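You operate a simulated robot arm through the tools that you are given. There is no shell and no other tool. Be economical: measure what you need, move in short steps, check, and stop when the job is done.

The job below is to be done with a simulated two-armed robot. You get a single attempt, and the scene is never put back.

TASK
On the top of machine four, fold the grey cloth in half, so that its two long edges meet.

It is judged by the outcome, as a careful person would: the job done as asked, and still so three seconds after it is handed in. It fails if anything else is knocked over, pushed out of place, dropped, spilled or broken. Flat cloth is picked up by pressing the open fingertips on it (5 to 10 N) and closing them slowly along it; thin cloth reads only 2 to 8 mm in the jaws.

THE ROBOT
Two 7-joint arms with two-finger parallel grippers on one trunk, on a base that drives. Base frame: it is fixed to the floor where the robot stands at the start and does not move with it; the origin is under the middle of the robot, x ahead of it, y to its left, z up. Readings come in m, degrees, newtons and seconds.
The left shoulder is at the start at [0.05, 0.158, 1.133], the right one opposite. With the tool pointing down near the work surface each hand reaches from about 0.22 to 0.66 m from the robot's upright axis, wherever it stands, measured 20 degrees to its own side. Places, roughly: top of machine four [0.5, 0, 0.9]. Payload 3.91 kg a hand.
The TCP of each hand is the grasp point between the finger pads, 0.03 m short of the fingertips. In the tool frame z runs along the fingers and y along their closing line. The gripper opens to 0.11 m. The fingers are 0.02 m wide and 0.01 m thick; the gripper's body (0.048 by 0.112 m) begins 0.055 m behind the TCP.
Orientation is told as [roll, pitch, yaw] about the base's x, y, z axes, in that order, counted from this pose: with the fingers straight down and closing along the base's y, the tool's x points along the base's -x, its y along +y and its z along -z.

THE INTERFACE
- The arms move only by the tool servo_tool. It takes "left_targets", "right_targets" or both (then of equal length, played together; a hand with none holds still); each is a list of rows, each an object of numbers (a shift or turn left out is 0, a gripper value left out holds the last): "x", "y", "z": the shift along the tool's x, y, z in cm; "wx", "wy", "wz": the turn, a rotation vector about the tool's x, y, z in degrees; "grip": the finger opening in cm, from 0 to 11. In form: [{"x": .., "y": .., "z": .., "wx": .., "wy": .., "wz": .., "grip": ..}, ...]. A call has 1 to 10 rows; each row is the pose to reach, as a shift and turn from the pose commanded when the call began, along the tool's axes at that moment. A row lasts 0.2 s, in which the tool goes at most 0.05 m and 8.6 degrees; a call with a longer step from one row to the next is refused whole, and so is a gripper value outside its range. A pose out of reach is approached as far as the arm can. The call stops where the force on the tool passes 40 N (or 10 N more than at its start, if that is more) or the arm is blocked; 0.2 s more then pass. The fingers move at their own pace (about 0.153 m/s each) and stop on an object; they squeeze with about 39 N. The grip force told is the motor's: it shows also when the fingers shut on nothing. Time passes only in rows, and 0.2 s behind the last, so rows that repeat a pose let the fingers close. The reply holds the time, the measured pose of the TCP, the force on the tool along the base axes, the opening and the grip force, in the units named above and with some noise, with the torque about the TCP (base axes, N m) and any sound that the robot's microphone picked up, and new pictures: "pictures" is both (left out), scene, wrist or none (wrist: the cameras of the hands that moved).
- Cameras (640 x 400 px; columns grow to the right, rows downward): "scene" is now at [0.1287, -0.0122, 1.2735]; the picture's right is [-0.09, -1.00, 0.00], its down [-0.55, 0.05, -0.84] and it looks along [0.83, -0.08, -0.55] (base axes); focal length 252 px, centre (320, 200). "left" rides on the left gripper at [0.073, -0.017, -0.103] in its tool frame; the picture's right is [0.23, 0.97, 0.00], its down [-0.76, 0.18, -0.62] and it looks along [-0.61, 0.14, 0.78] (tool axes); focal length 222 px, centre (320, 200). "right" rides on the right gripper at [0.072, 0.017, -0.103] in its tool frame; the picture's right is [-0.23, 0.97, 0.00], its down [-0.76, -0.18, -0.62] and it looks along [-0.61, -0.14, 0.78] (tool axes); focal length 222 px, centre (320, 200). There is no depth. A picture from a camera that has moved, and an enlarged one, comes with that camera's place and axes in the base frame and with its lens.
- lift_body(by): slides the trunk up (or, below 0, down) by that many m; the arms and the scene camera ride with it, the base frame stays. It gives what a move gives, with no picture.
- drive_base(legs): drives the robot by 1 to 6 legs, each [ahead, turn to the left] in m and degrees, along the robot's own axes; the way and the turn of a leg run together, so that a leg with both is an arc; at most 1.5 m and 180 degrees a leg. The arms and the cameras ride along, it lands a little off, and it stops where it bumps. It gives what a move gives, and a new picture of the scene camera.
- pan_tilt(pan, tilt): turns the head with the scene camera to pan (to the left, within 80 degrees either way) and tilt (down, from -29 to 69), counted from straight ahead of the robot. It gives what a move gives, and a new picture of the scene camera.
- enlarge(camera, box): a new picture of the part [left, top, right, bottom] of that camera's present view, enlarged. It takes no simulated time.
- finish_job(): hands the job in; it is judged then, once.

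Go step by step. Nothing tells you exact positions but the pictures and the camera data: compare them with the known pose of the tool, close in by small moves and look again before you grip or let go. The budget is 120 turns and 260 pictures, counting those below and the enlarged ones. Unless the task says otherwise, let go and move clear before handing in, and close with one line.

The tools are called after "Call:" as name(argument=value, ...) on one line, values as JSON. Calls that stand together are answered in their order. servo_tool: Moves the arms, as the interface text tells. Its arguments: {"type":"object","properties":{"left_targets":{"type":"array"},"right_targets":{"type":"array"},"pictures":{"type":"string","enum":["both","scene","wrist","none"]}},"required":[]} The other tools are called the same way: lift_body (by) slides the trunk up or down; drive_base (legs) drives the base; pan_tilt (pan, tilt) turns the head that bears the scene camera; enlarge (camera, box) takes an enlarged picture of a part of a camera's view; finish_job () hands the job in.

At the start:

```text
clock: 0.0
left_eef_pos: [0.4496, 0.1184, 1.0615]
left_tcp_rot: [0.0, 0.0, 0.1]
left_wrist_force: [-0.6, -0.1, 0.3]
left_ft_torque: [0.02, -0.01, -0.03]
left_grip_width: 0.11
left_gripper_force: 0.0
right_eef_pos: [0.3563, -0.187, 1.0355]
right_tcp_rot: [0.0, 0.0, 0.0]
right_wrist_force: [0.1, -0.1, 0.0]
right_ft_torque: [0.01, 0.0, -0.02]
right_grip_width: 0.1101
right_gripper_force: 0.0
trunk travel left (down, up): [-0.375, 0.107]
robot x, y, heading: [0.0023, 0.0015, -0.1]
head pan, tilt: [-5.3, 33.2]
```

scene: 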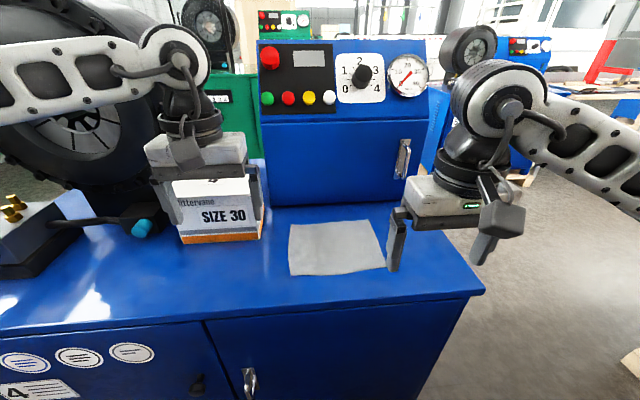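
right: 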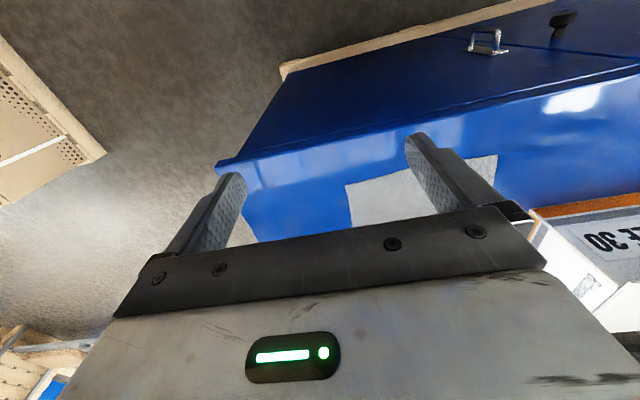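
left: 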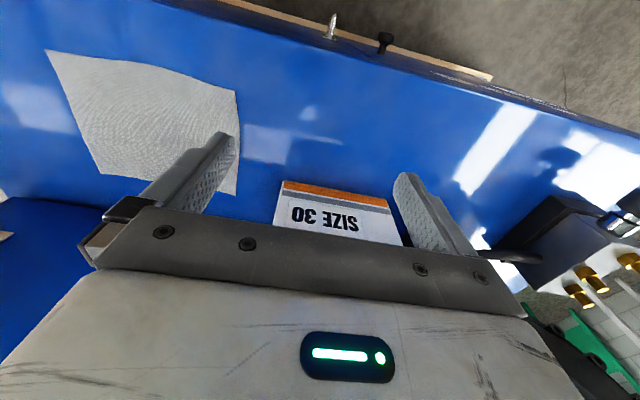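

The grey cloth lies about x 0.445–0.595, y −0.17–0.015, so its long edges run along y. I'll zoom in to measure its corners more precisely.

Call:
enlarge(camera="scene", box=[270, 190, 430, 290])

Call:
enlarge(camera="scene", box=[150, 150, 310, 250])

```text
4.00 times, centred on (350, 240) of scene
camera zoom: at [0.1287, -0.0122, 1.2735], right [-0.09, -1.0, 0.0], down [-0.55, 0.05, -0.84], along [0.83, -0.08, -0.55], focal length 1006 px, centre (200, 40)
```

zoom: 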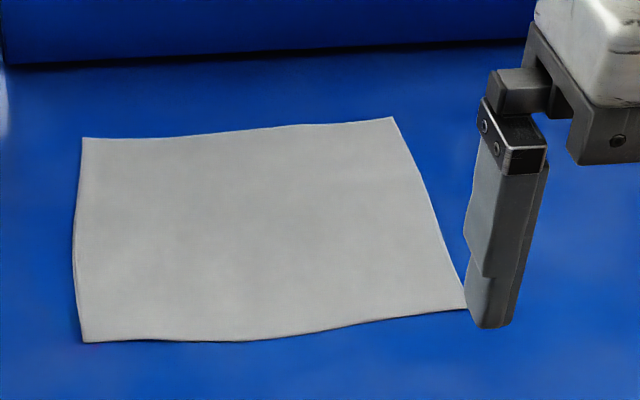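

```text
4.00 times, centred on (230, 200) of scene
camera zoom: at [0.1287, -0.0122, 1.2735], right [-0.09, -1.0, 0.0], down [-0.55, 0.05, -0.84], along [0.83, -0.08, -0.55], focal length 1006 px, centre (680, 200)
```

zoom: 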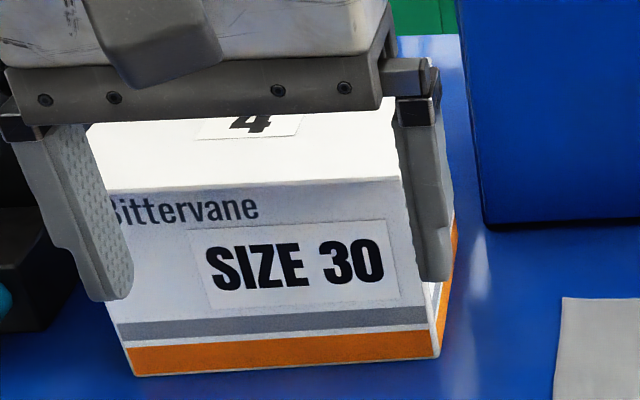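

The cloth's corners come out at about far-left (.594, .012), far-right (.596, −.175), near-right (.447, −.172) and near-left (.443, .011). The box starts at y > 0.08 and the panel at x ≈ 0.67. I'll bring both hands above the far corners, then carry the far edge to the near edge.

Call:
servo_tool(left_targets=[{"y": -4, "grip": 3}, {"y": -8}, {"y": -12.8}, {"x": -4, "y": -12.8}, {"x": -8, "y": -12.8}, {"x": -11, "y": -12.8, "z": 2}, {"x": -13.7, "y": -12.8, "z": 5}], right_targets=[{"x": -2, "grip": 3}, {"x": -5, "y": 1}, {"x": -9, "y": 2}, {"x": -13, "y": 3.5}, {"x": -17, "y": 3.5}, {"x": -20, "y": 3.5}, {"x": -23.1, "y": 3.5, "z": 2.5}])

```text
clock: 1.6
left_eef_pos: [0.5853, -0.0112, 1.0097]
left_tcp_rot: [0.0, 0.0, -0.1]
left_wrist_force: [-0.1, 0.7, -0.5]
left_ft_torque: [-0.01, 0.0, -0.01]
left_grip_width: 0.03
left_gripper_force: 0.2
left hand out of reach, approached as far as the arm can: row 7
right_eef_pos: [0.5906, -0.1505, 1.0056]
right_tcp_rot: [0.0, 0.1, 0.0]
right_wrist_force: [0.1, -0.9, 0.2]
right_ft_torque: [-0.02, -0.01, 0.0]
right_grip_width: 0.0301
right_gripper_force: 0.0
trunk travel left (down, up): [-0.375, 0.107]
robot x, y, heading: [-0.0004, -0.0003, -0.1]
head pan, tilt: [-5.3, 33.2]
camera scene: at [0.1291, -0.0125, 1.2735], right [-0.09, -1.0, 0.0], down [-0.55, 0.05, -0.84], along [0.83, -0.08, -0.55], focal length 252 px, centre (320, 200)
camera right: at [0.5165, -0.1323, 1.1094], right [0.23, 0.97, 0.0], down [0.76, -0.18, 0.62], along [0.61, -0.14, -0.78], focal length 222 px, centre (320, 200)
camera left: at [0.5125, -0.0288, 1.1126], right [-0.23, 0.97, 0.0], down [0.76, 0.18, 0.62], along [0.61, 0.14, -0.78], focal length 222 px, centre (320, 200)
```

scene: 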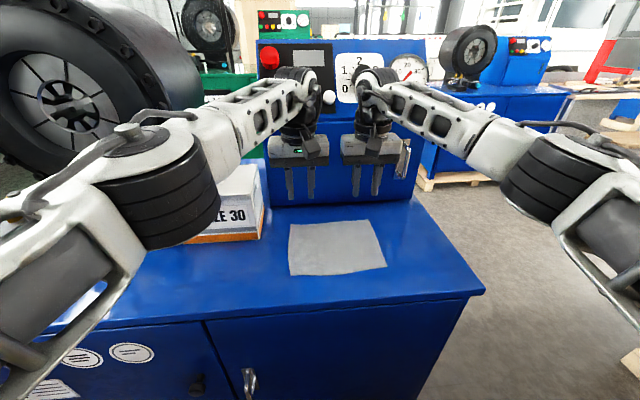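
right: 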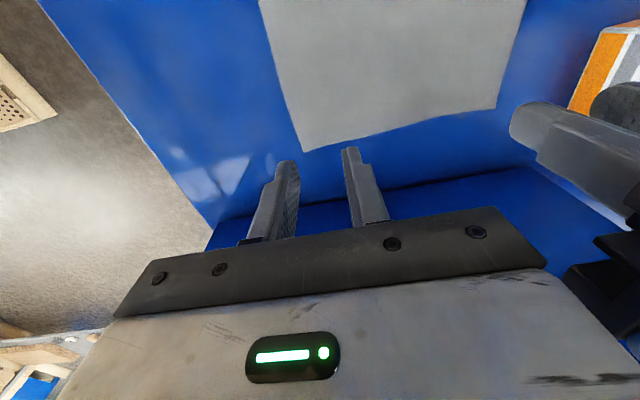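
left: 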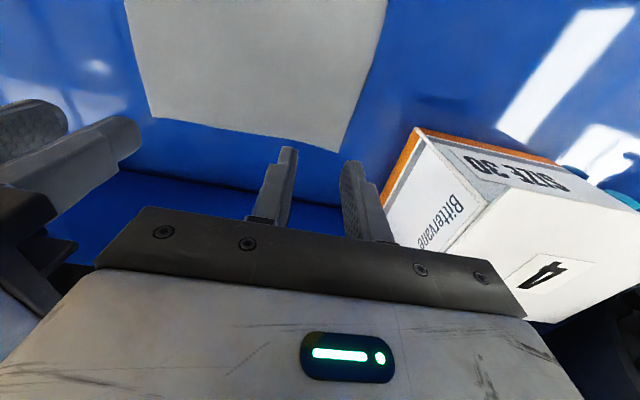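

The left hand is at its reach limit, and the cameras disagree slightly on the table height, which may be nearer 0.88. I'll look down to see how much room the base has to drive forward.

Call:
pan_tilt(pan=-8, tilt=69)

```text
clock: 2.6
left_eef_pos: [0.5858, -0.0097, 1.0094]
left_tcp_rot: [0.0, -0.1, 0.0]
left_wrist_force: [-0.3, -0.2, 0.3]
left_ft_torque: [0.0, -0.04, 0.01]
left_grip_width: 0.0302
left_gripper_force: 0.0
right_eef_pos: [0.5887, -0.1512, 1.0066]
right_tcp_rot: [0.0, 0.0, -0.1]
right_wrist_force: [0.9, -0.3, -0.2]
right_ft_torque: [-0.01, 0.02, 0.02]
right_grip_width: 0.0299
right_gripper_force: 0.0
trunk travel left (down, up): [-0.375, 0.107]
robot x, y, heading: [0.0009, 0.0005, -0.0]
head pan, tilt: [-8.0, 68.8]
camera scene: at [0.0955, -0.0117, 1.2271], right [-0.14, -0.99, 0.0], down [-0.92, 0.13, -0.36], along [0.36, -0.05, -0.93], focal length 252 px, centre (320, 200)
```

scene: 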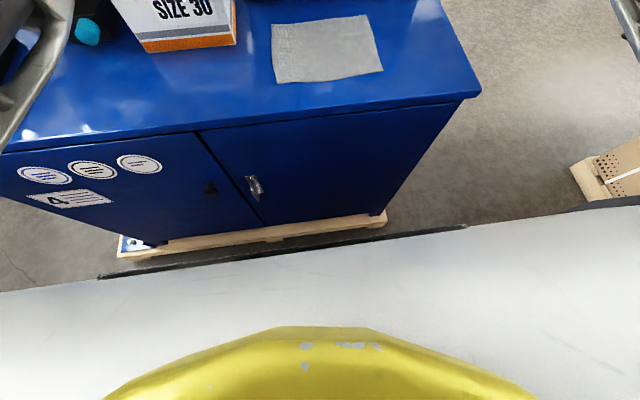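

The base has roughly 15 cm of free space in front of it. I'll pull the hands back 7 cm and drive 6 cm ahead, which gives comfortable reach.

Call:
servo_tool(left_targets=[{"x": 3}, {"x": 7}, {"x": 7}], right_targets=[{"x": 3}, {"x": 7}, {"x": 7}], pictures="none")

Call:
drive_base(legs=[[0.06, 0]])

Call:
pan_tilt(pan=-8, tilt=48)

```text
clock: 3.4
left_eef_pos: [0.5154, -0.0112, 1.0091]
left_tcp_rot: [0.0, 0.1, 0.2]
left_wrist_force: [-0.3, -1.0, -0.1]
left_ft_torque: [-0.02, -0.03, -0.01]
left_grip_width: 0.0298
left_gripper_force: 0.1
right_eef_pos: [0.5166, -0.1505, 1.007]
right_tcp_rot: [-0.1, -0.1, 0.0]
right_wrist_force: [-0.7, -0.4, 1.0]
right_ft_torque: [0.02, -0.02, 0.01]
right_grip_width: 0.0301
right_gripper_force: 0.0
trunk travel left (down, up): [-0.375, 0.107]
robot x, y, heading: [0.001, 0.0002, -0.0]
head pan, tilt: [-8.0, 68.8]
```

```text
clock: 4.4
left_eef_pos: [0.5758, -0.0101, 1.0077]
left_tcp_rot: [0.0, 0.0, 0.2]
left_wrist_force: [0.4, 0.7, -0.2]
left_ft_torque: [0.02, 0.02, 0.04]
left_grip_width: 0.0299
left_gripper_force: 0.0
right_eef_pos: [0.5784, -0.1484, 1.0054]
right_tcp_rot: [0.0, 0.0, 0.1]
right_wrist_force: [0.4, -0.4, -0.2]
right_ft_torque: [0.02, -0.02, 0.01]
right_grip_width: 0.0299
right_gripper_force: 0.0
trunk travel left (down, up): [-0.375, 0.107]
robot x, y, heading: [0.0627, -0.0023, 0.2]
head pan, tilt: [-8.0, 68.8]
camera scene: at [0.1567, -0.0115, 1.227], right [-0.14, -0.99, 0.0], down [-0.92, 0.13, -0.36], along [0.36, -0.05, -0.93], focal length 252 px, centre (320, 200)
```

scene: 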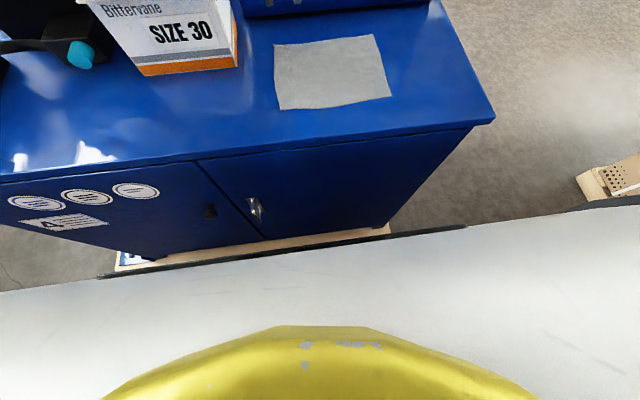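

```text
clock: 5.2
left_eef_pos: [0.5761, -0.0113, 1.0077]
left_tcp_rot: [-0.1, 0.0, 0.2]
left_wrist_force: [0.2, -0.1, -0.4]
left_ft_torque: [-0.01, 0.01, -0.02]
left_grip_width: 0.0301
left_gripper_force: 0.1
right_eef_pos: [0.5796, -0.1489, 1.0066]
right_tcp_rot: [0.0, 0.0, 0.1]
right_wrist_force: [-0.9, 0.1, 0.1]
right_ft_torque: [0.02, 0.01, -0.01]
right_grip_width: 0.0299
right_gripper_force: 0.1
trunk travel left (down, up): [-0.375, 0.107]
robot x, y, heading: [0.06, -0.0013, 0.0]
head pan, tilt: [-8.0, 48.0]
camera scene: at [0.1787, -0.0146, 1.2517], right [-0.14, -0.99, 0.0], down [-0.74, 0.1, -0.67], along [0.66, -0.09, -0.74], focal length 252 px, centre (320, 200)
```

scene: 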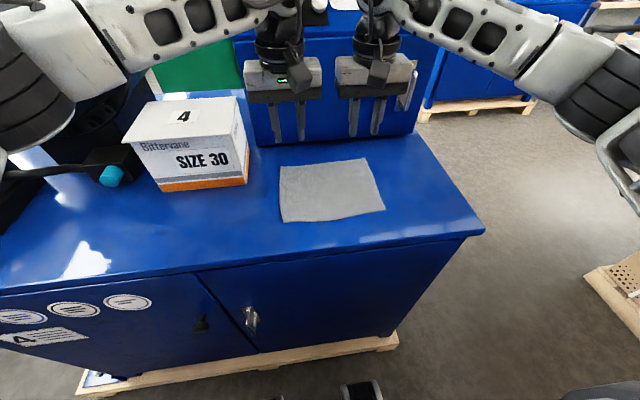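

Re-triangulated, the table top is at z≈0.883 and the cloth spans x .462–.621, y −.18–.014, with the panel at x≈.70. I'll descend to about 1.5 cm above the far corners.

Call:
servo_tool(left_targets=[{"x": -2}, {"x": -3.8, "z": 1}, {"x": -3.8, "z": 4}, {"x": -3.8, "z": 6.5}, {"x": -3.8, "z": 7.8}, {"x": -3.8, "z": 7.8}], right_targets=[{"x": -2, "y": -0.6}, {"x": -3.4, "y": -1.3, "z": 1}, {"x": -3.4, "y": -1.3, "z": 4}, {"x": -3.4, "y": -1.3, "z": 6.5}, {"x": -3.4, "y": -1.3, "z": 7.8}, {"x": -3.4, "y": -1.3, "z": 7.8}])

```text
clock: 6.6
left_eef_pos: [0.6129, -0.011, 0.9325]
left_tcp_rot: [-0.1, -0.1, 0.2]
left_wrist_force: [-0.1, -0.3, -0.2]
left_ft_torque: [0.01, 0.03, 0.0]
left_grip_width: 0.0298
left_gripper_force: 0.1
right_eef_pos: [0.6119, -0.1601, 0.9294]
right_tcp_rot: [0.0, 0.0, 0.1]
right_wrist_force: [0.4, -0.5, 0.4]
right_ft_torque: [-0.01, -0.01, 0.0]
right_grip_width: 0.0298
right_gripper_force: 0.0
trunk travel left (down, up): [-0.375, 0.107]
robot x, y, heading: [0.0632, 0.0021, 0.2]
head pan, tilt: [-8.0, 48.0]
camera scene: at [0.1787, -0.0146, 1.2517], right [-0.14, -0.99, 0.0], down [-0.74, 0.1, -0.67], along [0.66, -0.09, -0.74], focal length 252 px, centre (320, 200)
camera right: at [0.5383, -0.141, 1.0323], right [0.23, 0.97, 0.0], down [0.76, -0.18, 0.62], along [0.61, -0.14, -0.78], focal length 222 px, centre (320, 200)
camera left: at [0.5395, -0.0285, 1.0349], right [-0.23, 0.97, 0.0], down [0.76, 0.18, 0.62], along [0.61, 0.14, -0.78], focal length 222 px, centre (320, 200)
```

scene: 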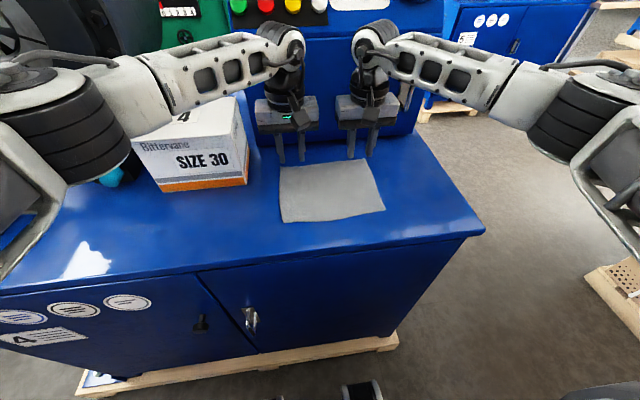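
right: 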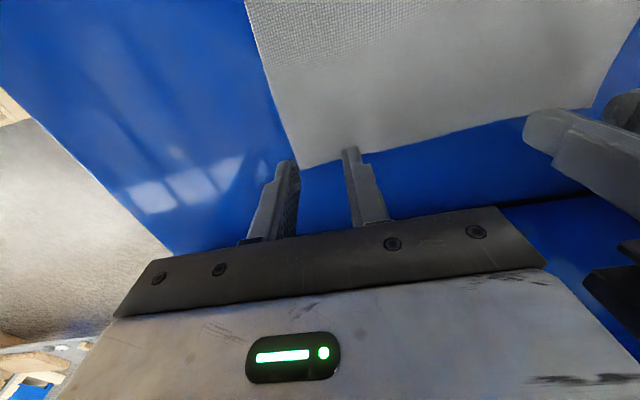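
left: 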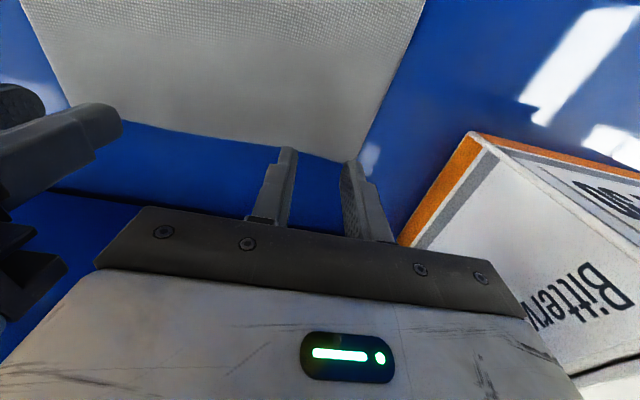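

Both hands are over the corners, with the far edge at x≈.617 and the left corner at y≈.02. I'll shift slightly and lower in small steps to feel for contact.

Call:
servo_tool(left_targets=[{"x": 0.3, "y": 0.6}, {"x": 0.3, "y": 0.6, "z": 0.5}, {"x": 0.3, "y": 0.6, "z": 1.0}, {"x": 0.3, "y": 0.6, "z": 1.4}, {"x": 0.3, "y": 0.6, "z": 1.4}], right_targets=[{"x": 0.2, "y": 0.4}, {"x": 0.2, "y": 0.4, "z": 0.5}, {"x": 0.2, "y": 0.4, "z": 1.0}, {"x": 0.2, "y": 0.4, "z": 1.2}, {"x": 0.2, "y": 0.4, "z": 1.2}], pictures="wrist")

```text
clock: 7.8
left_eef_pos: [0.6094, -0.0039, 0.9162]
left_tcp_rot: [0.0, 0.0, 0.2]
left_wrist_force: [0.1, 0.0, -0.6]
left_ft_torque: [0.01, -0.01, 0.01]
left_grip_width: 0.03
left_gripper_force: 0.0
right_eef_pos: [0.61, -0.1584, 0.9152]
right_tcp_rot: [0.1, -0.1, 0.1]
right_wrist_force: [0.4, -0.3, 0.1]
right_ft_torque: [-0.03, -0.01, -0.03]
right_grip_width: 0.0302
right_gripper_force: 0.1
trunk travel left (down, up): [-0.375, 0.107]
robot x, y, heading: [0.0637, 0.0018, 0.0]
head pan, tilt: [-8.0, 48.0]
camera right: at [0.5375, -0.1394, 1.0188], right [0.23, 0.97, 0.0], down [0.76, -0.18, 0.62], along [0.61, -0.14, -0.78], focal length 222 px, centre (320, 200)
camera left: at [0.537, -0.0221, 1.0199], right [-0.23, 0.97, 0.0], down [0.76, 0.18, 0.62], along [0.61, 0.14, -0.78], focal length 222 px, centre (320, 200)
```

right: 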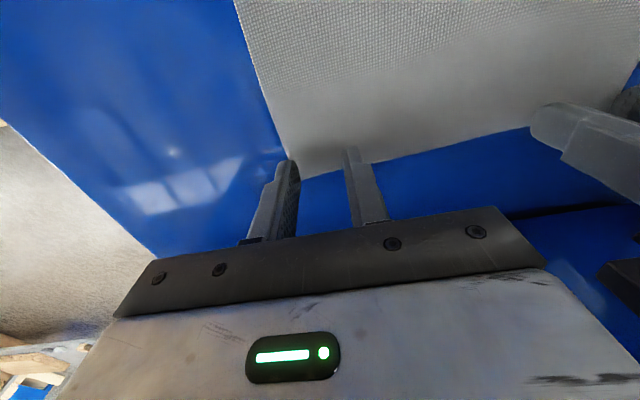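
left: 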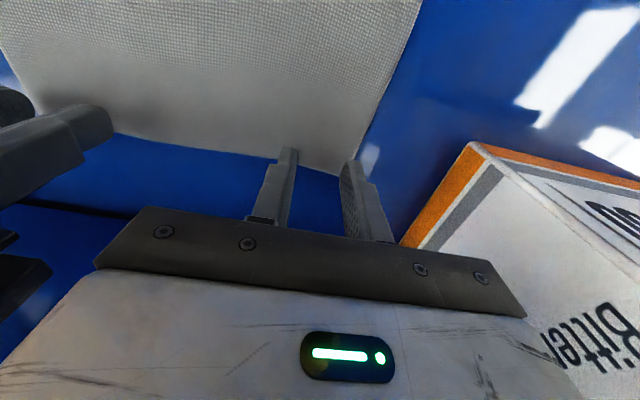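

Still about 2–3 mm above the cloth. I'll shift slightly inward and continue down to light contact.

Call:
servo_tool(left_targets=[{"x": 0.3, "y": -0.4}, {"x": 0.3, "y": -0.4, "z": 0.15}, {"x": 0.3, "y": -0.4, "z": 0.3}, {"x": 0.3, "y": -0.4, "z": 0.3}], right_targets=[{"x": 0.2, "y": 0.4}, {"x": 0.2, "y": 0.4, "z": 0.15}, {"x": 0.2, "y": 0.4, "z": 0.3}, {"x": 0.2, "y": 0.4, "z": 0.3}], pictures="none")

```text
clock: 8.8
left_eef_pos: [0.607, -0.0089, 0.9137]
left_tcp_rot: [0.1, 0.1, 0.2]
left_wrist_force: [0.5, 1.1, 0.4]
left_ft_torque: [-0.02, 0.02, 0.02]
left_grip_width: 0.03
left_gripper_force: 0.1
right_eef_pos: [0.6088, -0.154, 0.9132]
right_tcp_rot: [0.1, 0.0, 0.1]
right_wrist_force: [-0.4, -0.6, 1.2]
right_ft_torque: [0.0, 0.0, 0.01]
right_grip_width: 0.0298
right_gripper_force: 0.2
trunk travel left (down, up): [-0.375, 0.107]
robot x, y, heading: [0.0593, -0.0006, 0.3]
head pan, tilt: [-8.0, 48.0]
```

Call:
servo_tool(left_targets=[{"z": 0.1}, {"z": 0.2}, {"z": 0.3}, {"z": 0.3}], right_targets=[{"z": 0.1}, {"z": 0.2}, {"z": 0.2}, {"z": 0.2}], pictures="none")

```text
clock: 9.8
left_eef_pos: [0.6075, -0.0082, 0.9115]
left_tcp_rot: [0.0, 0.0, 0.3]
left_wrist_force: [0.0, 0.1, 1.7]
left_ft_torque: [0.02, 0.05, -0.04]
left_grip_width: 0.0299
left_gripper_force: 0.1
right_eef_pos: [0.6091, -0.1535, 0.9119]
right_tcp_rot: [0.1, 0.0, 0.1]
right_wrist_force: [-0.2, -0.7, 0.4]
right_ft_torque: [0.04, -0.04, -0.01]
right_grip_width: 0.0297
right_gripper_force: 0.1
trunk travel left (down, up): [-0.375, 0.107]
robot x, y, heading: [0.0634, 0.001, 0.1]
head pan, tilt: [-8.0, 48.0]
```

Almost in contact, so I'll keep going down a little.

Call:
servo_tool(left_targets=[{"z": 0.1}, {"z": 0.2}, {"z": 0.2}], right_targets=[{"z": 0.1}, {"z": 0.2}, {"z": 0.2}], pictures="wrist")

```text
clock: 10.6
left_eef_pos: [0.6074, -0.0077, 0.9114]
left_tcp_rot: [0.0, -0.3, 0.1]
left_wrist_force: [2.8, 0.8, 15.4]
left_ft_torque: [0.28, -0.06, -0.02]
left_grip_width: 0.0302
left_gripper_force: 0.1
right_eef_pos: [0.6088, -0.1542, 0.9097]
right_tcp_rot: [0.0, -0.2, 0.2]
right_wrist_force: [1.2, -0.3, 5.5]
right_ft_torque: [-0.1, -0.04, 0.02]
right_grip_width: 0.0297
right_gripper_force: 0.0
trunk travel left (down, up): [-0.375, 0.107]
robot x, y, heading: [0.0627, 0.0042, 0.2]
head pan, tilt: [-8.0, 48.0]
camera right: at [0.5349, -0.1357, 1.0146], right [0.23, 0.97, 0.0], down [0.76, -0.18, 0.63], along [0.61, -0.14, -0.78], focal length 222 px, centre (320, 200)
camera left: at [0.5348, -0.0266, 1.0144], right [-0.23, 0.97, 0.0], down [0.76, 0.18, 0.63], along [0.61, 0.14, -0.78], focal length 222 px, centre (320, 200)
```

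right: 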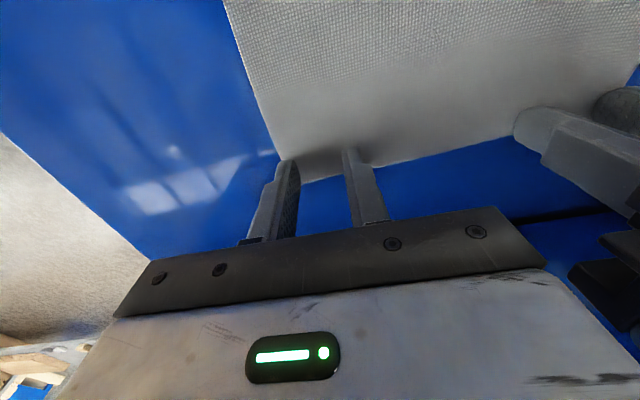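
left: 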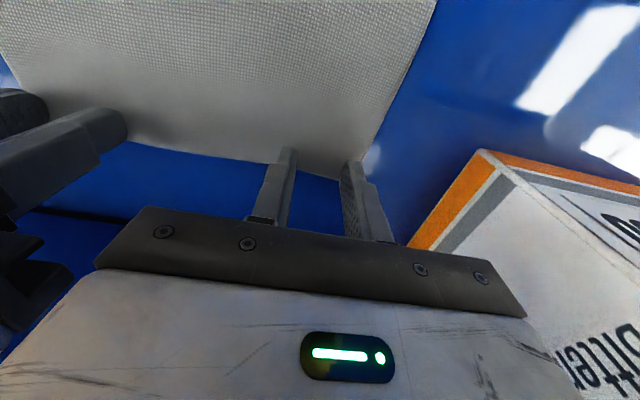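

In contact: left at 15 N, right at 5.5 N. I'll ease the left slightly and close both slowly, about 3 mm per row.

Call:
servo_tool(left_targets=[{"z": -0.1, "grip": 3}, {"z": -0.1, "grip": 2.7}, {"z": -0.1, "grip": 2.4}, {"z": -0.1, "grip": 2.1}, {"z": -0.1, "grip": 1.8}, {"z": -0.1, "grip": 1.5}, {"z": -0.1, "grip": 1.2}, {"z": -0.1, "grip": 0.9}, {"z": -0.1, "grip": 0.6}, {"z": -0.1, "grip": 0.3}], right_targets=[{"z": 0.02, "grip": 3}, {"z": 0.03, "grip": 2.7}, {"z": 0.03, "grip": 2.4}, {"z": 0.03, "grip": 2.1}, {"z": 0.03, "grip": 1.8}, {"z": 0.03, "grip": 1.5}, {"z": 0.03, "grip": 1.2}, {"z": 0.03, "grip": 0.9}, {"z": 0.03, "grip": 0.6}, {"z": 0.03, "grip": 0.3}], pictures="both")

```text
clock: 12.8
left_eef_pos: [0.6047, -0.008, 0.9113]
left_tcp_rot: [0.0, -0.1, 0.2]
left_wrist_force: [0.5, 0.0, 9.5]
left_ft_torque: [0.04, -0.01, 0.01]
left_grip_width: 0.0032
left_gripper_force: 0.6
right_eef_pos: [0.6074, -0.1536, 0.9116]
right_tcp_rot: [0.1, -0.3, 0.1]
right_wrist_force: [0.2, -0.3, 21.4]
right_ft_torque: [-0.07, 0.0, -0.01]
right_grip_width: 0.0029
right_gripper_force: 0.1
trunk travel left (down, up): [-0.375, 0.107]
robot x, y, heading: [0.0588, 0.0017, -0.0]
head pan, tilt: [-8.0, 48.0]
camera scene: at [0.176, -0.0141, 1.2521], right [-0.14, -0.99, 0.0], down [-0.73, 0.1, -0.67], along [0.66, -0.09, -0.74], focal length 252 px, centre (320, 200)
camera right: at [0.5336, -0.1353, 1.0144], right [0.23, 0.97, 0.0], down [0.76, -0.18, 0.63], along [0.61, -0.14, -0.78], focal length 222 px, centre (320, 200)
camera left: at [0.5336, -0.0262, 1.0145], right [-0.23, 0.97, 0.0], down [0.76, 0.18, 0.63], along [0.61, 0.14, -0.78], focal length 222 px, centre (320, 200)
```

scene: 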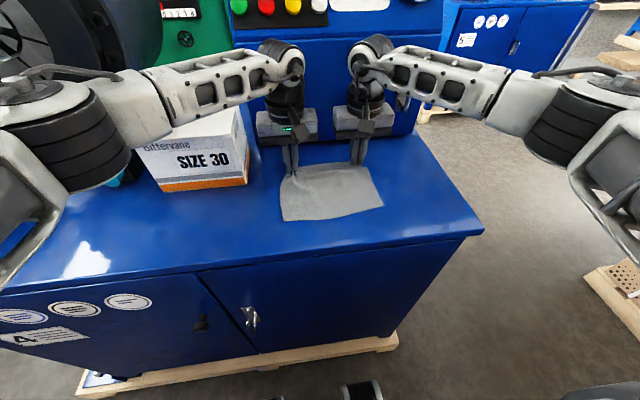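
right: 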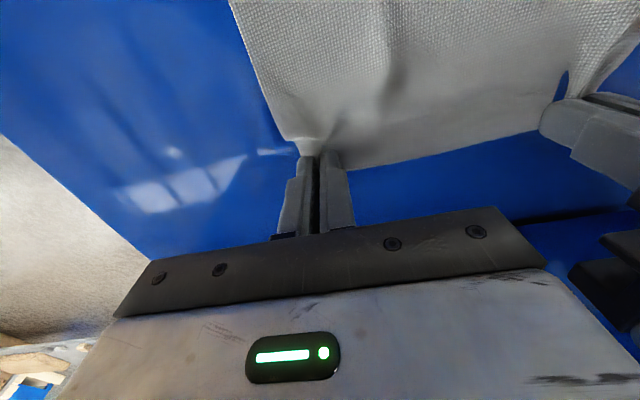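
left: 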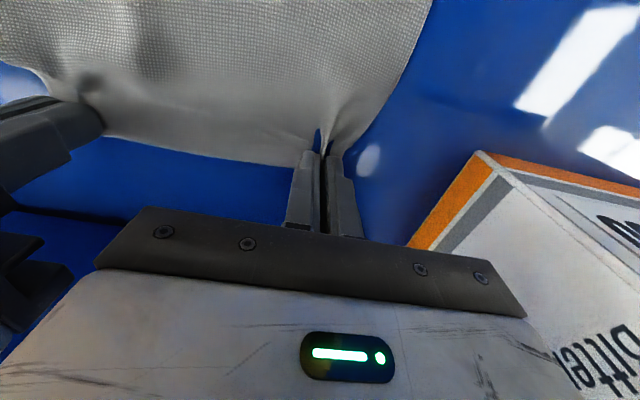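

Cloth seems to be bunched between the jaws of both hands. I'll close fully and look closer.

Call:
servo_tool(left_targets=[{"grip": 0}, {"grip": 0}], right_targets=[{"grip": 0}, {"grip": 0, "z": -0.1}], pictures="none")

Call:
enlarge(camera="left", box=[240, 80, 400, 180])

Call:
enlarge(camera="right", box=[240, 80, 400, 180])

```text
clock: 13.4
left_eef_pos: [0.606, -0.0084, 0.9105]
left_tcp_rot: [-0.2, -0.1, 0.1]
left_wrist_force: [-2.1, -0.2, 10.8]
left_ft_torque: [0.02, 0.07, 0.0]
left_grip_width: 0.0018
left_gripper_force: 39.1
right_eef_pos: [0.6071, -0.1537, 0.9104]
right_tcp_rot: [0.1, -0.2, 0.0]
right_wrist_force: [2.9, 0.4, 15.4]
right_ft_torque: [0.02, -0.07, 0.02]
right_grip_width: 0.0
right_gripper_force: 37.7
trunk travel left (down, up): [-0.375, 0.107]
robot x, y, heading: [0.0624, 0.0011, 0.1]
head pan, tilt: [-8.0, 48.0]
```

```text
4.00 times, centred on (320, 130) of left
camera zoom: at [0.5339, -0.0264, 1.0146], right [-0.23, 0.97, 0.0], down [0.76, 0.18, 0.62], along [0.61, 0.14, -0.78], focal length 888 px, centre (320, 480)
```

zoom: 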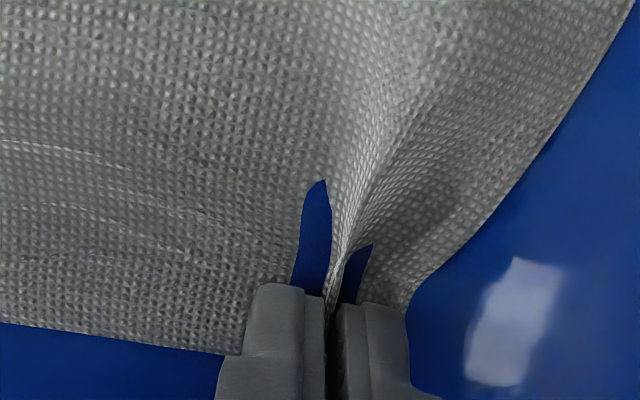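

```text
4.00 times, centred on (320, 130) of right
camera zoom: at [0.5333, -0.135, 1.0145], right [0.23, 0.97, 0.0], down [0.76, -0.18, 0.63], along [0.61, -0.14, -0.78], focal length 888 px, centre (320, 480)
```

zoom: 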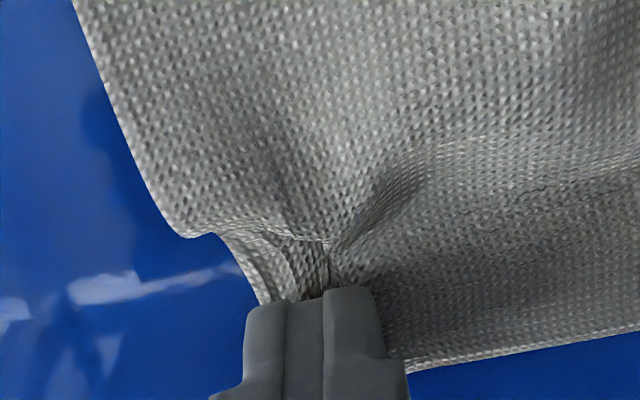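

The left hand holds a pinch (1.8 mm), but the right reads 0.0 and has probably slipped. I'll lift the right hand a little, open it and look.

Call:
servo_tool(right_targets=[{"z": -0.5}, {"z": -1.5}, {"z": -1.5, "grip": 3}, {"z": -1.5, "grip": 3}], pictures="both")

```text
clock: 14.4
left_eef_pos: [0.6065, -0.0081, 0.9118]
left_tcp_rot: [0.0, -0.2, 0.2]
left_wrist_force: [-2.6, 0.6, 17.2]
left_ft_torque: [0.09, 0.09, 0.06]
left_grip_width: 0.0015
left_gripper_force: 38.6
right_eef_pos: [0.6073, -0.1528, 0.926]
right_tcp_rot: [0.0, -0.1, 0.1]
right_wrist_force: [0.8, -0.2, -0.6]
right_ft_torque: [0.03, 0.02, -0.01]
right_grip_width: 0.0299
right_gripper_force: 0.1
trunk travel left (down, up): [-0.375, 0.107]
robot x, y, heading: [0.0624, -0.0008, 0.1]
head pan, tilt: [-8.0, 48.0]
camera scene: at [0.177, -0.0145, 1.252], right [-0.14, -0.99, 0.0], down [-0.73, 0.1, -0.67], along [0.66, -0.09, -0.74], focal length 252 px, centre (320, 200)
camera right: at [0.5336, -0.1344, 1.0298], right [0.23, 0.97, 0.0], down [0.76, -0.18, 0.62], along [0.61, -0.14, -0.78], focal length 222 px, centre (320, 200)
```

scene: 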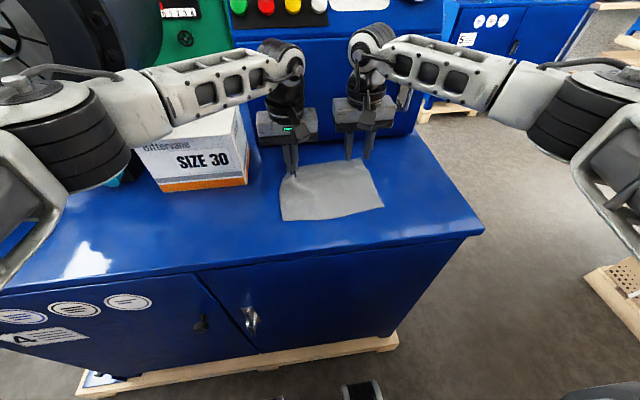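
right: 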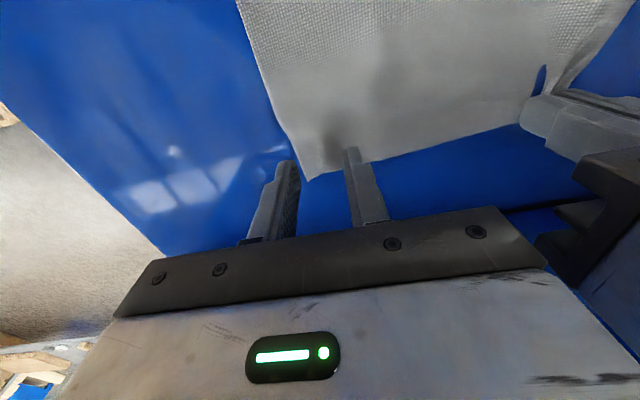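

The right outer finger was just off the cloth. I'll move 8 mm inward and lower to light contact.

Call:
servo_tool(right_targets=[{"x": -0.2, "y": 0.8}, {"x": -0.2, "y": 0.8, "z": 0.6}, {"x": -0.2, "y": 0.8, "z": 1.1}, {"x": -0.2, "y": 0.8, "z": 1.3}, {"x": -0.2, "y": 0.8, "z": 1.3}], left_targets=[{"z": -0.05}, {"z": -0.1}, {"z": -0.15}, {"z": -0.2}, {"z": -0.2}], pictures="none")

```text
clock: 15.6
left_eef_pos: [0.6072, -0.008, 0.9116]
left_tcp_rot: [-0.1, 0.0, 0.1]
left_wrist_force: [0.3, 0.0, 2.3]
left_ft_torque: [-0.02, 0.01, 0.0]
left_grip_width: 0.0017
left_gripper_force: 39.2
right_eef_pos: [0.6103, -0.1466, 0.9134]
right_tcp_rot: [-0.1, 0.0, 0.1]
right_wrist_force: [0.3, -0.8, 0.2]
right_ft_torque: [0.01, -0.03, -0.01]
right_grip_width: 0.03
right_gripper_force: 0.0
trunk travel left (down, up): [-0.375, 0.107]
robot x, y, heading: [0.0594, 0.0004, 0.1]
head pan, tilt: [-8.0, 48.0]
```

Call:
servo_tool(right_targets=[{"z": 0.1}, {"z": 0.2}, {"z": 0.3}, {"z": 0.3}], pictures="none")

```text
clock: 16.6
left_eef_pos: [0.6075, -0.0102, 0.913]
left_tcp_rot: [0.0, -0.1, 0.2]
left_wrist_force: [0.3, 0.4, -0.5]
left_ft_torque: [-0.01, 0.0, 0.01]
left_grip_width: 0.0014
left_gripper_force: 38.9
right_eef_pos: [0.6121, -0.1447, 0.9112]
right_tcp_rot: [0.0, -0.2, 0.2]
right_wrist_force: [-0.6, -0.2, 5.6]
right_ft_torque: [-0.05, 0.04, -0.01]
right_grip_width: 0.0298
right_gripper_force: 0.1
trunk travel left (down, up): [-0.375, 0.107]
robot x, y, heading: [0.0613, 0.0008, 0.2]
head pan, tilt: [-8.0, 48.0]
```

Right contact is at about 5.6 N. I'll close slowly.

Call:
servo_tool(right_targets=[{"z": 0.03, "grip": 2.7}, {"z": 0.03, "grip": 2.4}, {"z": 0.03, "grip": 2.1}, {"z": 0.03, "grip": 1.8}, {"z": 0.03, "grip": 1.5}, {"z": 0.03, "grip": 1.2}, {"z": 0.03, "grip": 0.9}, {"z": 0.03, "grip": 0.6}, {"z": 0.03, "grip": 0.2}, {"z": 0.03, "grip": 0}], pictures="none")

Call:
enlarge(camera="right", box=[240, 80, 400, 180])

```text
clock: 18.8
left_eef_pos: [0.6069, -0.0094, 0.9121]
left_tcp_rot: [-0.1, -0.1, 0.1]
left_wrist_force: [-0.3, -7.4, -1.1]
left_ft_torque: [-0.28, 0.0, 0.01]
left_grip_width: 0.0016
left_gripper_force: 39.3
right_eef_pos: [0.6109, -0.1444, 0.9114]
right_tcp_rot: [0.1, -0.1, 0.2]
right_wrist_force: [-0.1, 8.7, 14.0]
right_ft_torque: [0.24, -0.06, 0.02]
right_grip_width: 0.0017
right_gripper_force: 38.7
trunk travel left (down, up): [-0.375, 0.107]
robot x, y, heading: [0.0605, -0.0048, 0.1]
head pan, tilt: [-8.0, 48.0]
```

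```text
4.00 times, centred on (320, 130) of right
camera zoom: at [0.537, -0.1268, 1.0146], right [0.22, 0.97, 0.0], down [0.76, -0.18, 0.62], along [0.61, -0.14, -0.78], focal length 888 px, centre (320, 480)
```

zoom: 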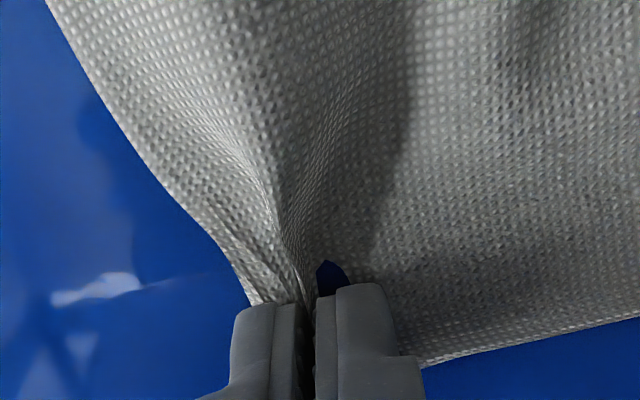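

Both hands now hold a pinch of about 1.7 mm, and the edge is taut between them. I'll ease the right hand inward 3 mm and do a test lift, moving back a little.

Call:
servo_tool(left_targets=[{"z": -0.5}, {"x": 0.4, "z": -1.5}, {"x": 0.8, "z": -2.5}, {"x": 1.2, "z": -3.5}, {"x": 1.6, "z": -4.5}, {"x": 1.6, "z": -4.5}], right_targets=[{"y": 0.3, "z": -0.5}, {"x": 0.4, "y": 0.3, "z": -1.5}, {"x": 0.8, "y": 0.3, "z": -2.5}, {"x": 1.2, "y": 0.3, "z": -3.5}, {"x": 1.6, "y": 0.3, "z": -4.5}, {"x": 1.6, "y": 0.3, "z": -4.5}])

Call:
enlarge(camera="scene", box=[240, 120, 400, 220])

```text
clock: 20.2
left_eef_pos: [0.5919, -0.0091, 0.9572]
left_tcp_rot: [-0.2, 0.0, 0.1]
left_wrist_force: [1.1, -5.7, 0.5]
left_ft_torque: [-0.12, -0.04, 0.04]
left_grip_width: 0.0016
left_gripper_force: 38.8
right_eef_pos: [0.5927, -0.1431, 0.9546]
right_tcp_rot: [-0.1, 0.0, 0.0]
right_wrist_force: [0.0, 4.7, -0.1]
right_ft_torque: [0.12, 0.03, 0.01]
right_grip_width: 0.0018
right_gripper_force: 39.2
trunk travel left (down, up): [-0.375, 0.107]
robot x, y, heading: [0.0595, 0.0005, 0.2]
head pan, tilt: [-8.0, 48.0]
camera scene: at [0.1787, -0.0146, 1.2517], right [-0.14, -0.99, 0.0], down [-0.74, 0.1, -0.67], along [0.66, -0.09, -0.74], focal length 252 px, centre (320, 200)
camera right: at [0.5202, -0.1256, 1.0581], right [0.23, 0.97, 0.0], down [0.76, -0.18, 0.62], along [0.61, -0.14, -0.78], focal length 222 px, centre (320, 200)
camera left: at [0.5193, -0.0274, 1.0609], right [-0.23, 0.97, 0.0], down [0.76, 0.18, 0.62], along [0.61, 0.14, -0.78], focal length 222 px, centre (320, 200)
```

scene: 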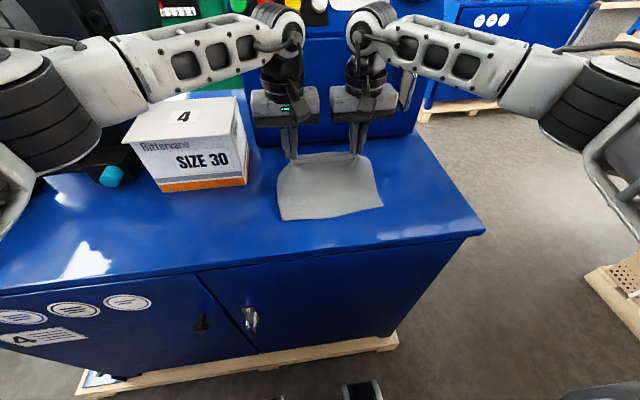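
right: 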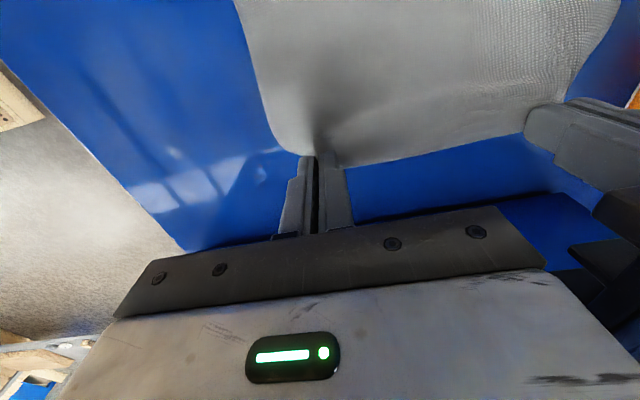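
left: 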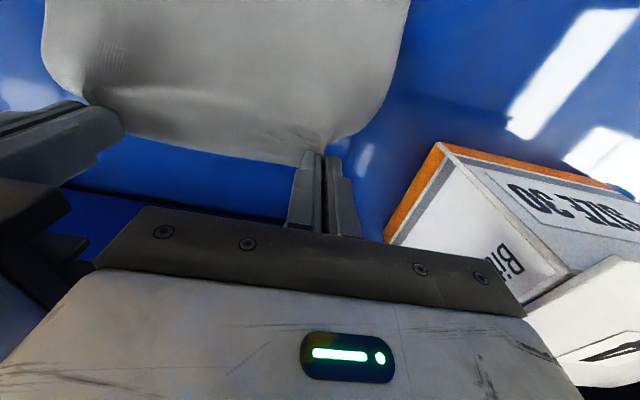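

```text
4.00 times, centred on (320, 170) of scene
camera zoom: at [0.1787, -0.0146, 1.2517], right [-0.14, -0.99, 0.0], down [-0.74, 0.1, -0.67], along [0.66, -0.09, -0.74], focal length 1006 px, centre (320, 320)
```

zoom: 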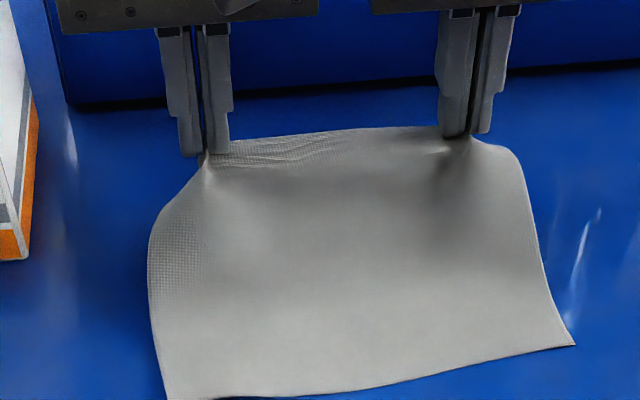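

The far edge lifts cleanly, held at both corners. Now I'll carry it over in an arc towards the near edge, tilting the fingers forward as it goes.

Call:
servo_tool(left_targets=[{"x": 1.0, "z": -0.7, "wy": -4}, {"x": 2.1, "y": -0.1, "z": -1.3, "wy": -8}, {"x": 3.3, "y": -0.2, "z": -1.7, "wy": -12}, {"x": 4.5, "y": -0.2, "z": -2.0, "wy": -16}, {"x": 5.7, "y": -0.2, "z": -2.1, "wy": -20}, {"x": 6.9, "y": -0.2, "z": -2.0, "wy": -24}, {"x": 8.1, "y": -0.2, "z": -1.7, "wy": -28}, {"x": 9.3, "y": -0.2, "z": -1.3, "wy": -32}, {"x": 9.3, "y": -0.2, "z": -1.3, "wy": -32}], right_targets=[{"x": 1.0, "z": -0.7, "wy": -4}, {"x": 2.1, "y": 0.2, "z": -1.3, "wy": -8}, {"x": 3.3, "y": 0.3, "z": -1.7, "wy": -12}, {"x": 4.5, "y": 0.3, "z": -2.0, "wy": -16}, {"x": 5.7, "y": 0.3, "z": -2.1, "wy": -20}, {"x": 6.9, "y": 0.3, "z": -2.0, "wy": -24}, {"x": 8.1, "y": 0.3, "z": -1.7, "wy": -28}, {"x": 9.3, "y": 0.3, "z": -1.3, "wy": -32}, {"x": 9.3, "y": 0.3, "z": -1.3, "wy": -32}])

Call:
enlarge(camera="scene", box=[240, 120, 400, 220])

```text
clock: 22.2
left_eef_pos: [0.4984, -0.0094, 0.9702]
left_tcp_rot: [0.0, -32.2, 0.1]
left_wrist_force: [0.1, -0.4, 0.1]
left_ft_torque: [0.02, 0.05, -0.02]
left_grip_width: 0.0019
left_gripper_force: 39.1
right_eef_pos: [0.5039, -0.1398, 0.9686]
right_tcp_rot: [0.0, -32.1, 0.0]
right_wrist_force: [0.7, -0.1, -0.3]
right_ft_torque: [0.01, 0.02, 0.02]
right_grip_width: 0.002
right_gripper_force: 39.3
trunk travel left (down, up): [-0.375, 0.107]
robot x, y, heading: [0.0592, -0.0, 0.2]
head pan, tilt: [-8.0, 48.0]
camera scene: at [0.1787, -0.0146, 1.2517], right [-0.14, -0.99, 0.0], down [-0.74, 0.1, -0.67], along [0.66, -0.09, -0.74], focal length 252 px, centre (320, 200)
camera right: at [0.3858, -0.1217, 1.0174], right [0.19, 0.97, 0.12], down [0.31, -0.18, 0.93], along [0.93, -0.14, -0.34], focal length 222 px, centre (320, 200)
camera left: at [0.3823, -0.0282, 1.0194], right [-0.2, 0.97, -0.12], down [0.31, 0.18, 0.93], along [0.93, 0.14, -0.34], focal length 222 px, centre (320, 200)
```

scene: 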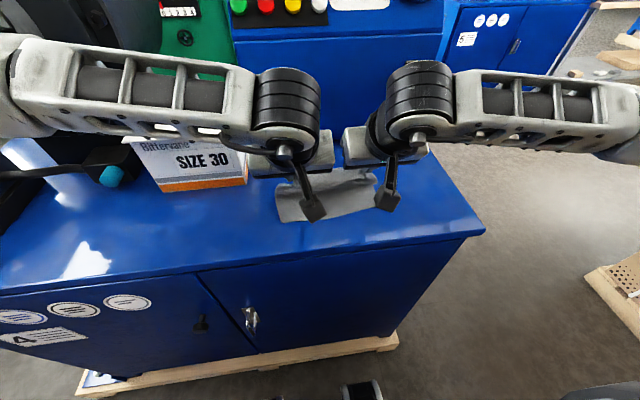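
right: 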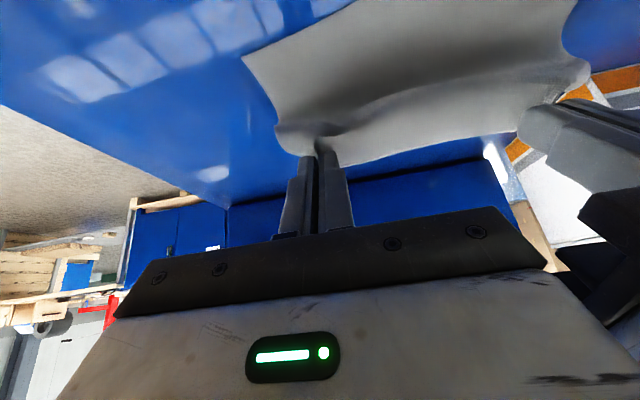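
left: 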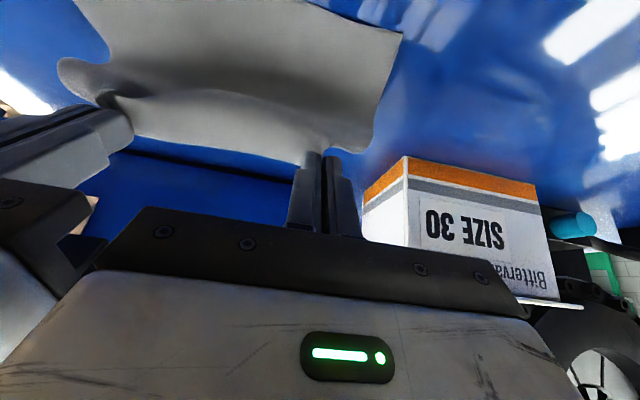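

```text
4.00 times, centred on (320, 170) of scene
camera zoom: at [0.1787, -0.0146, 1.2517], right [-0.14, -0.99, 0.0], down [-0.74, 0.1, -0.67], along [0.66, -0.09, -0.74], focal length 1006 px, centre (320, 320)
```

zoom: 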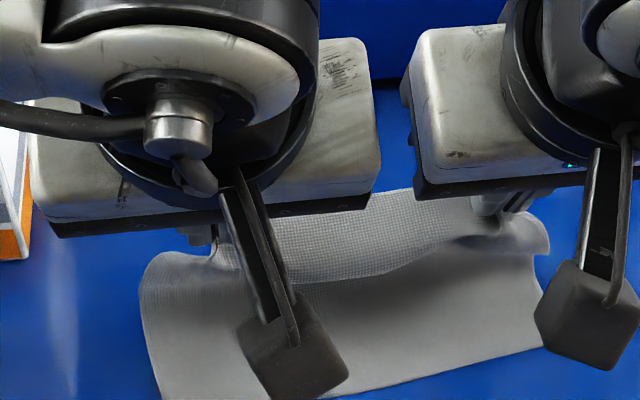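

The fold is forming well. I'll continue toward the near edge, lowering and tilting to about 60°.

Call:
servo_tool(left_targets=[{"x": 1.5, "z": 0, "wy": -6.5}, {"x": 3.0, "z": 0.1, "wy": -13}, {"x": 4.2, "z": 0.3, "wy": -18}, {"x": 5.4, "z": 0.5, "wy": -23}, {"x": 6.1, "z": 0.8, "wy": -27}, {"x": 6.8, "z": 1.1, "wy": -30}, {"x": 6.8, "z": 1.1, "wy": -30}], right_targets=[{"x": 1.5, "z": 0, "wy": -6.5}, {"x": 3.0, "z": 0.1, "wy": -13}, {"x": 4.2, "z": 0.3, "wy": -18}, {"x": 5.4, "z": 0.5, "wy": -23}, {"x": 6.1, "z": 0.8, "wy": -27}, {"x": 6.8, "z": 1.1, "wy": -30}, {"x": 6.8, "z": 1.1, "wy": -30}])

Call:
enlarge(camera="scene", box=[240, 120, 400, 220])

```text
clock: 23.8
left_eef_pos: [0.447, -0.0092, 0.9234]
left_tcp_rot: [0.0, -62.1, 0.2]
left_wrist_force: [-0.6, 0.3, 0.3]
left_ft_torque: [0.01, 0.01, -0.02]
left_grip_width: 0.0017
left_gripper_force: 38.5
right_eef_pos: [0.4509, -0.1351, 0.9245]
right_tcp_rot: [-0.3, -61.9, 0.1]
right_wrist_force: [0.3, 0.1, 0.4]
right_ft_torque: [0.02, -0.02, 0.05]
right_grip_width: 0.0016
right_gripper_force: 38.8
right hand out of reach, approached as far as the arm can: row 5, 6, 7
trunk travel left (down, up): [-0.375, 0.107]
robot x, y, heading: [0.0611, 0.0021, -0.1]
head pan, tilt: [-8.0, 48.0]
camera scene: at [0.1788, -0.015, 1.2517], right [-0.14, -0.99, 0.0], down [-0.74, 0.1, -0.67], along [0.66, -0.09, -0.74], focal length 252 px, centre (320, 200)
camera right: at [0.3246, -0.1165, 0.909], right [0.11, 0.97, 0.2], down [-0.19, -0.18, 0.97], along [0.98, -0.14, 0.17], focal length 222 px, centre (320, 200)
camera left: at [0.3218, -0.0287, 0.9088], right [-0.11, 0.97, -0.2], down [-0.19, 0.18, 0.96], along [0.97, 0.14, 0.17], focal length 222 px, centre (320, 200)
```

scene: 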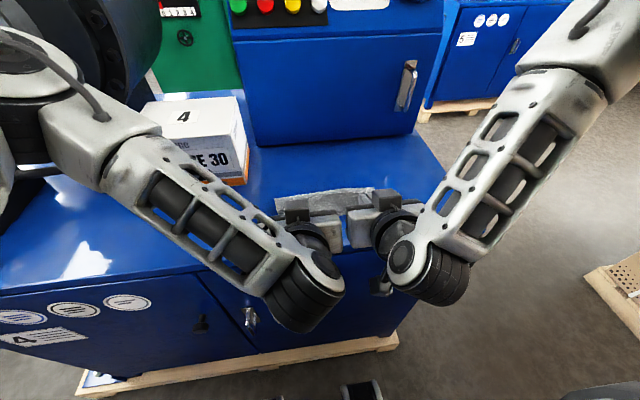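
right: 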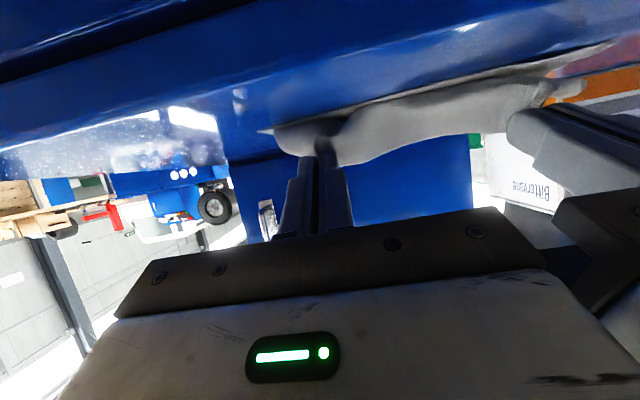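
left: 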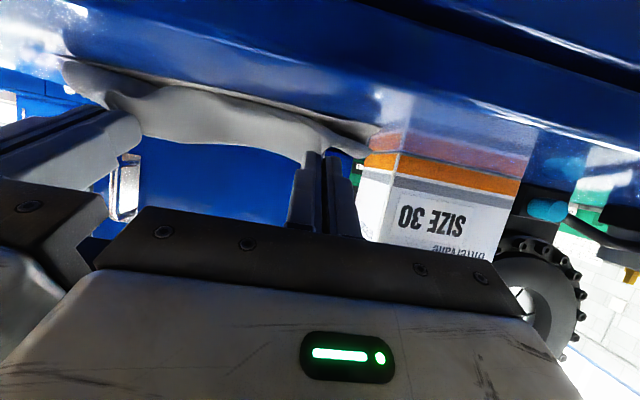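

```text
4.00 times, centred on (320, 170) of scene
camera zoom: at [0.1788, -0.015, 1.2517], right [-0.14, -0.99, 0.0], down [-0.74, 0.1, -0.67], along [0.66, -0.09, -0.74], focal length 1006 px, centre (320, 320)
```

zoom: 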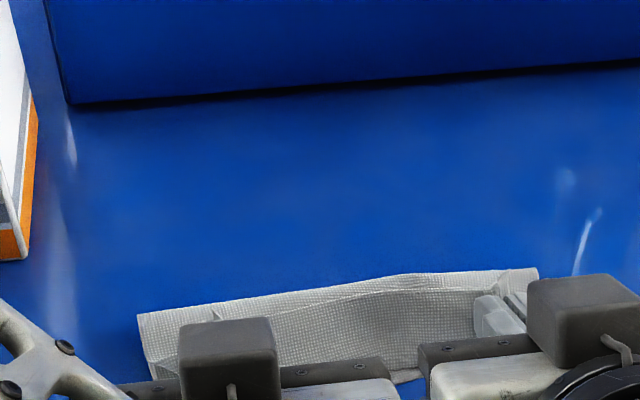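

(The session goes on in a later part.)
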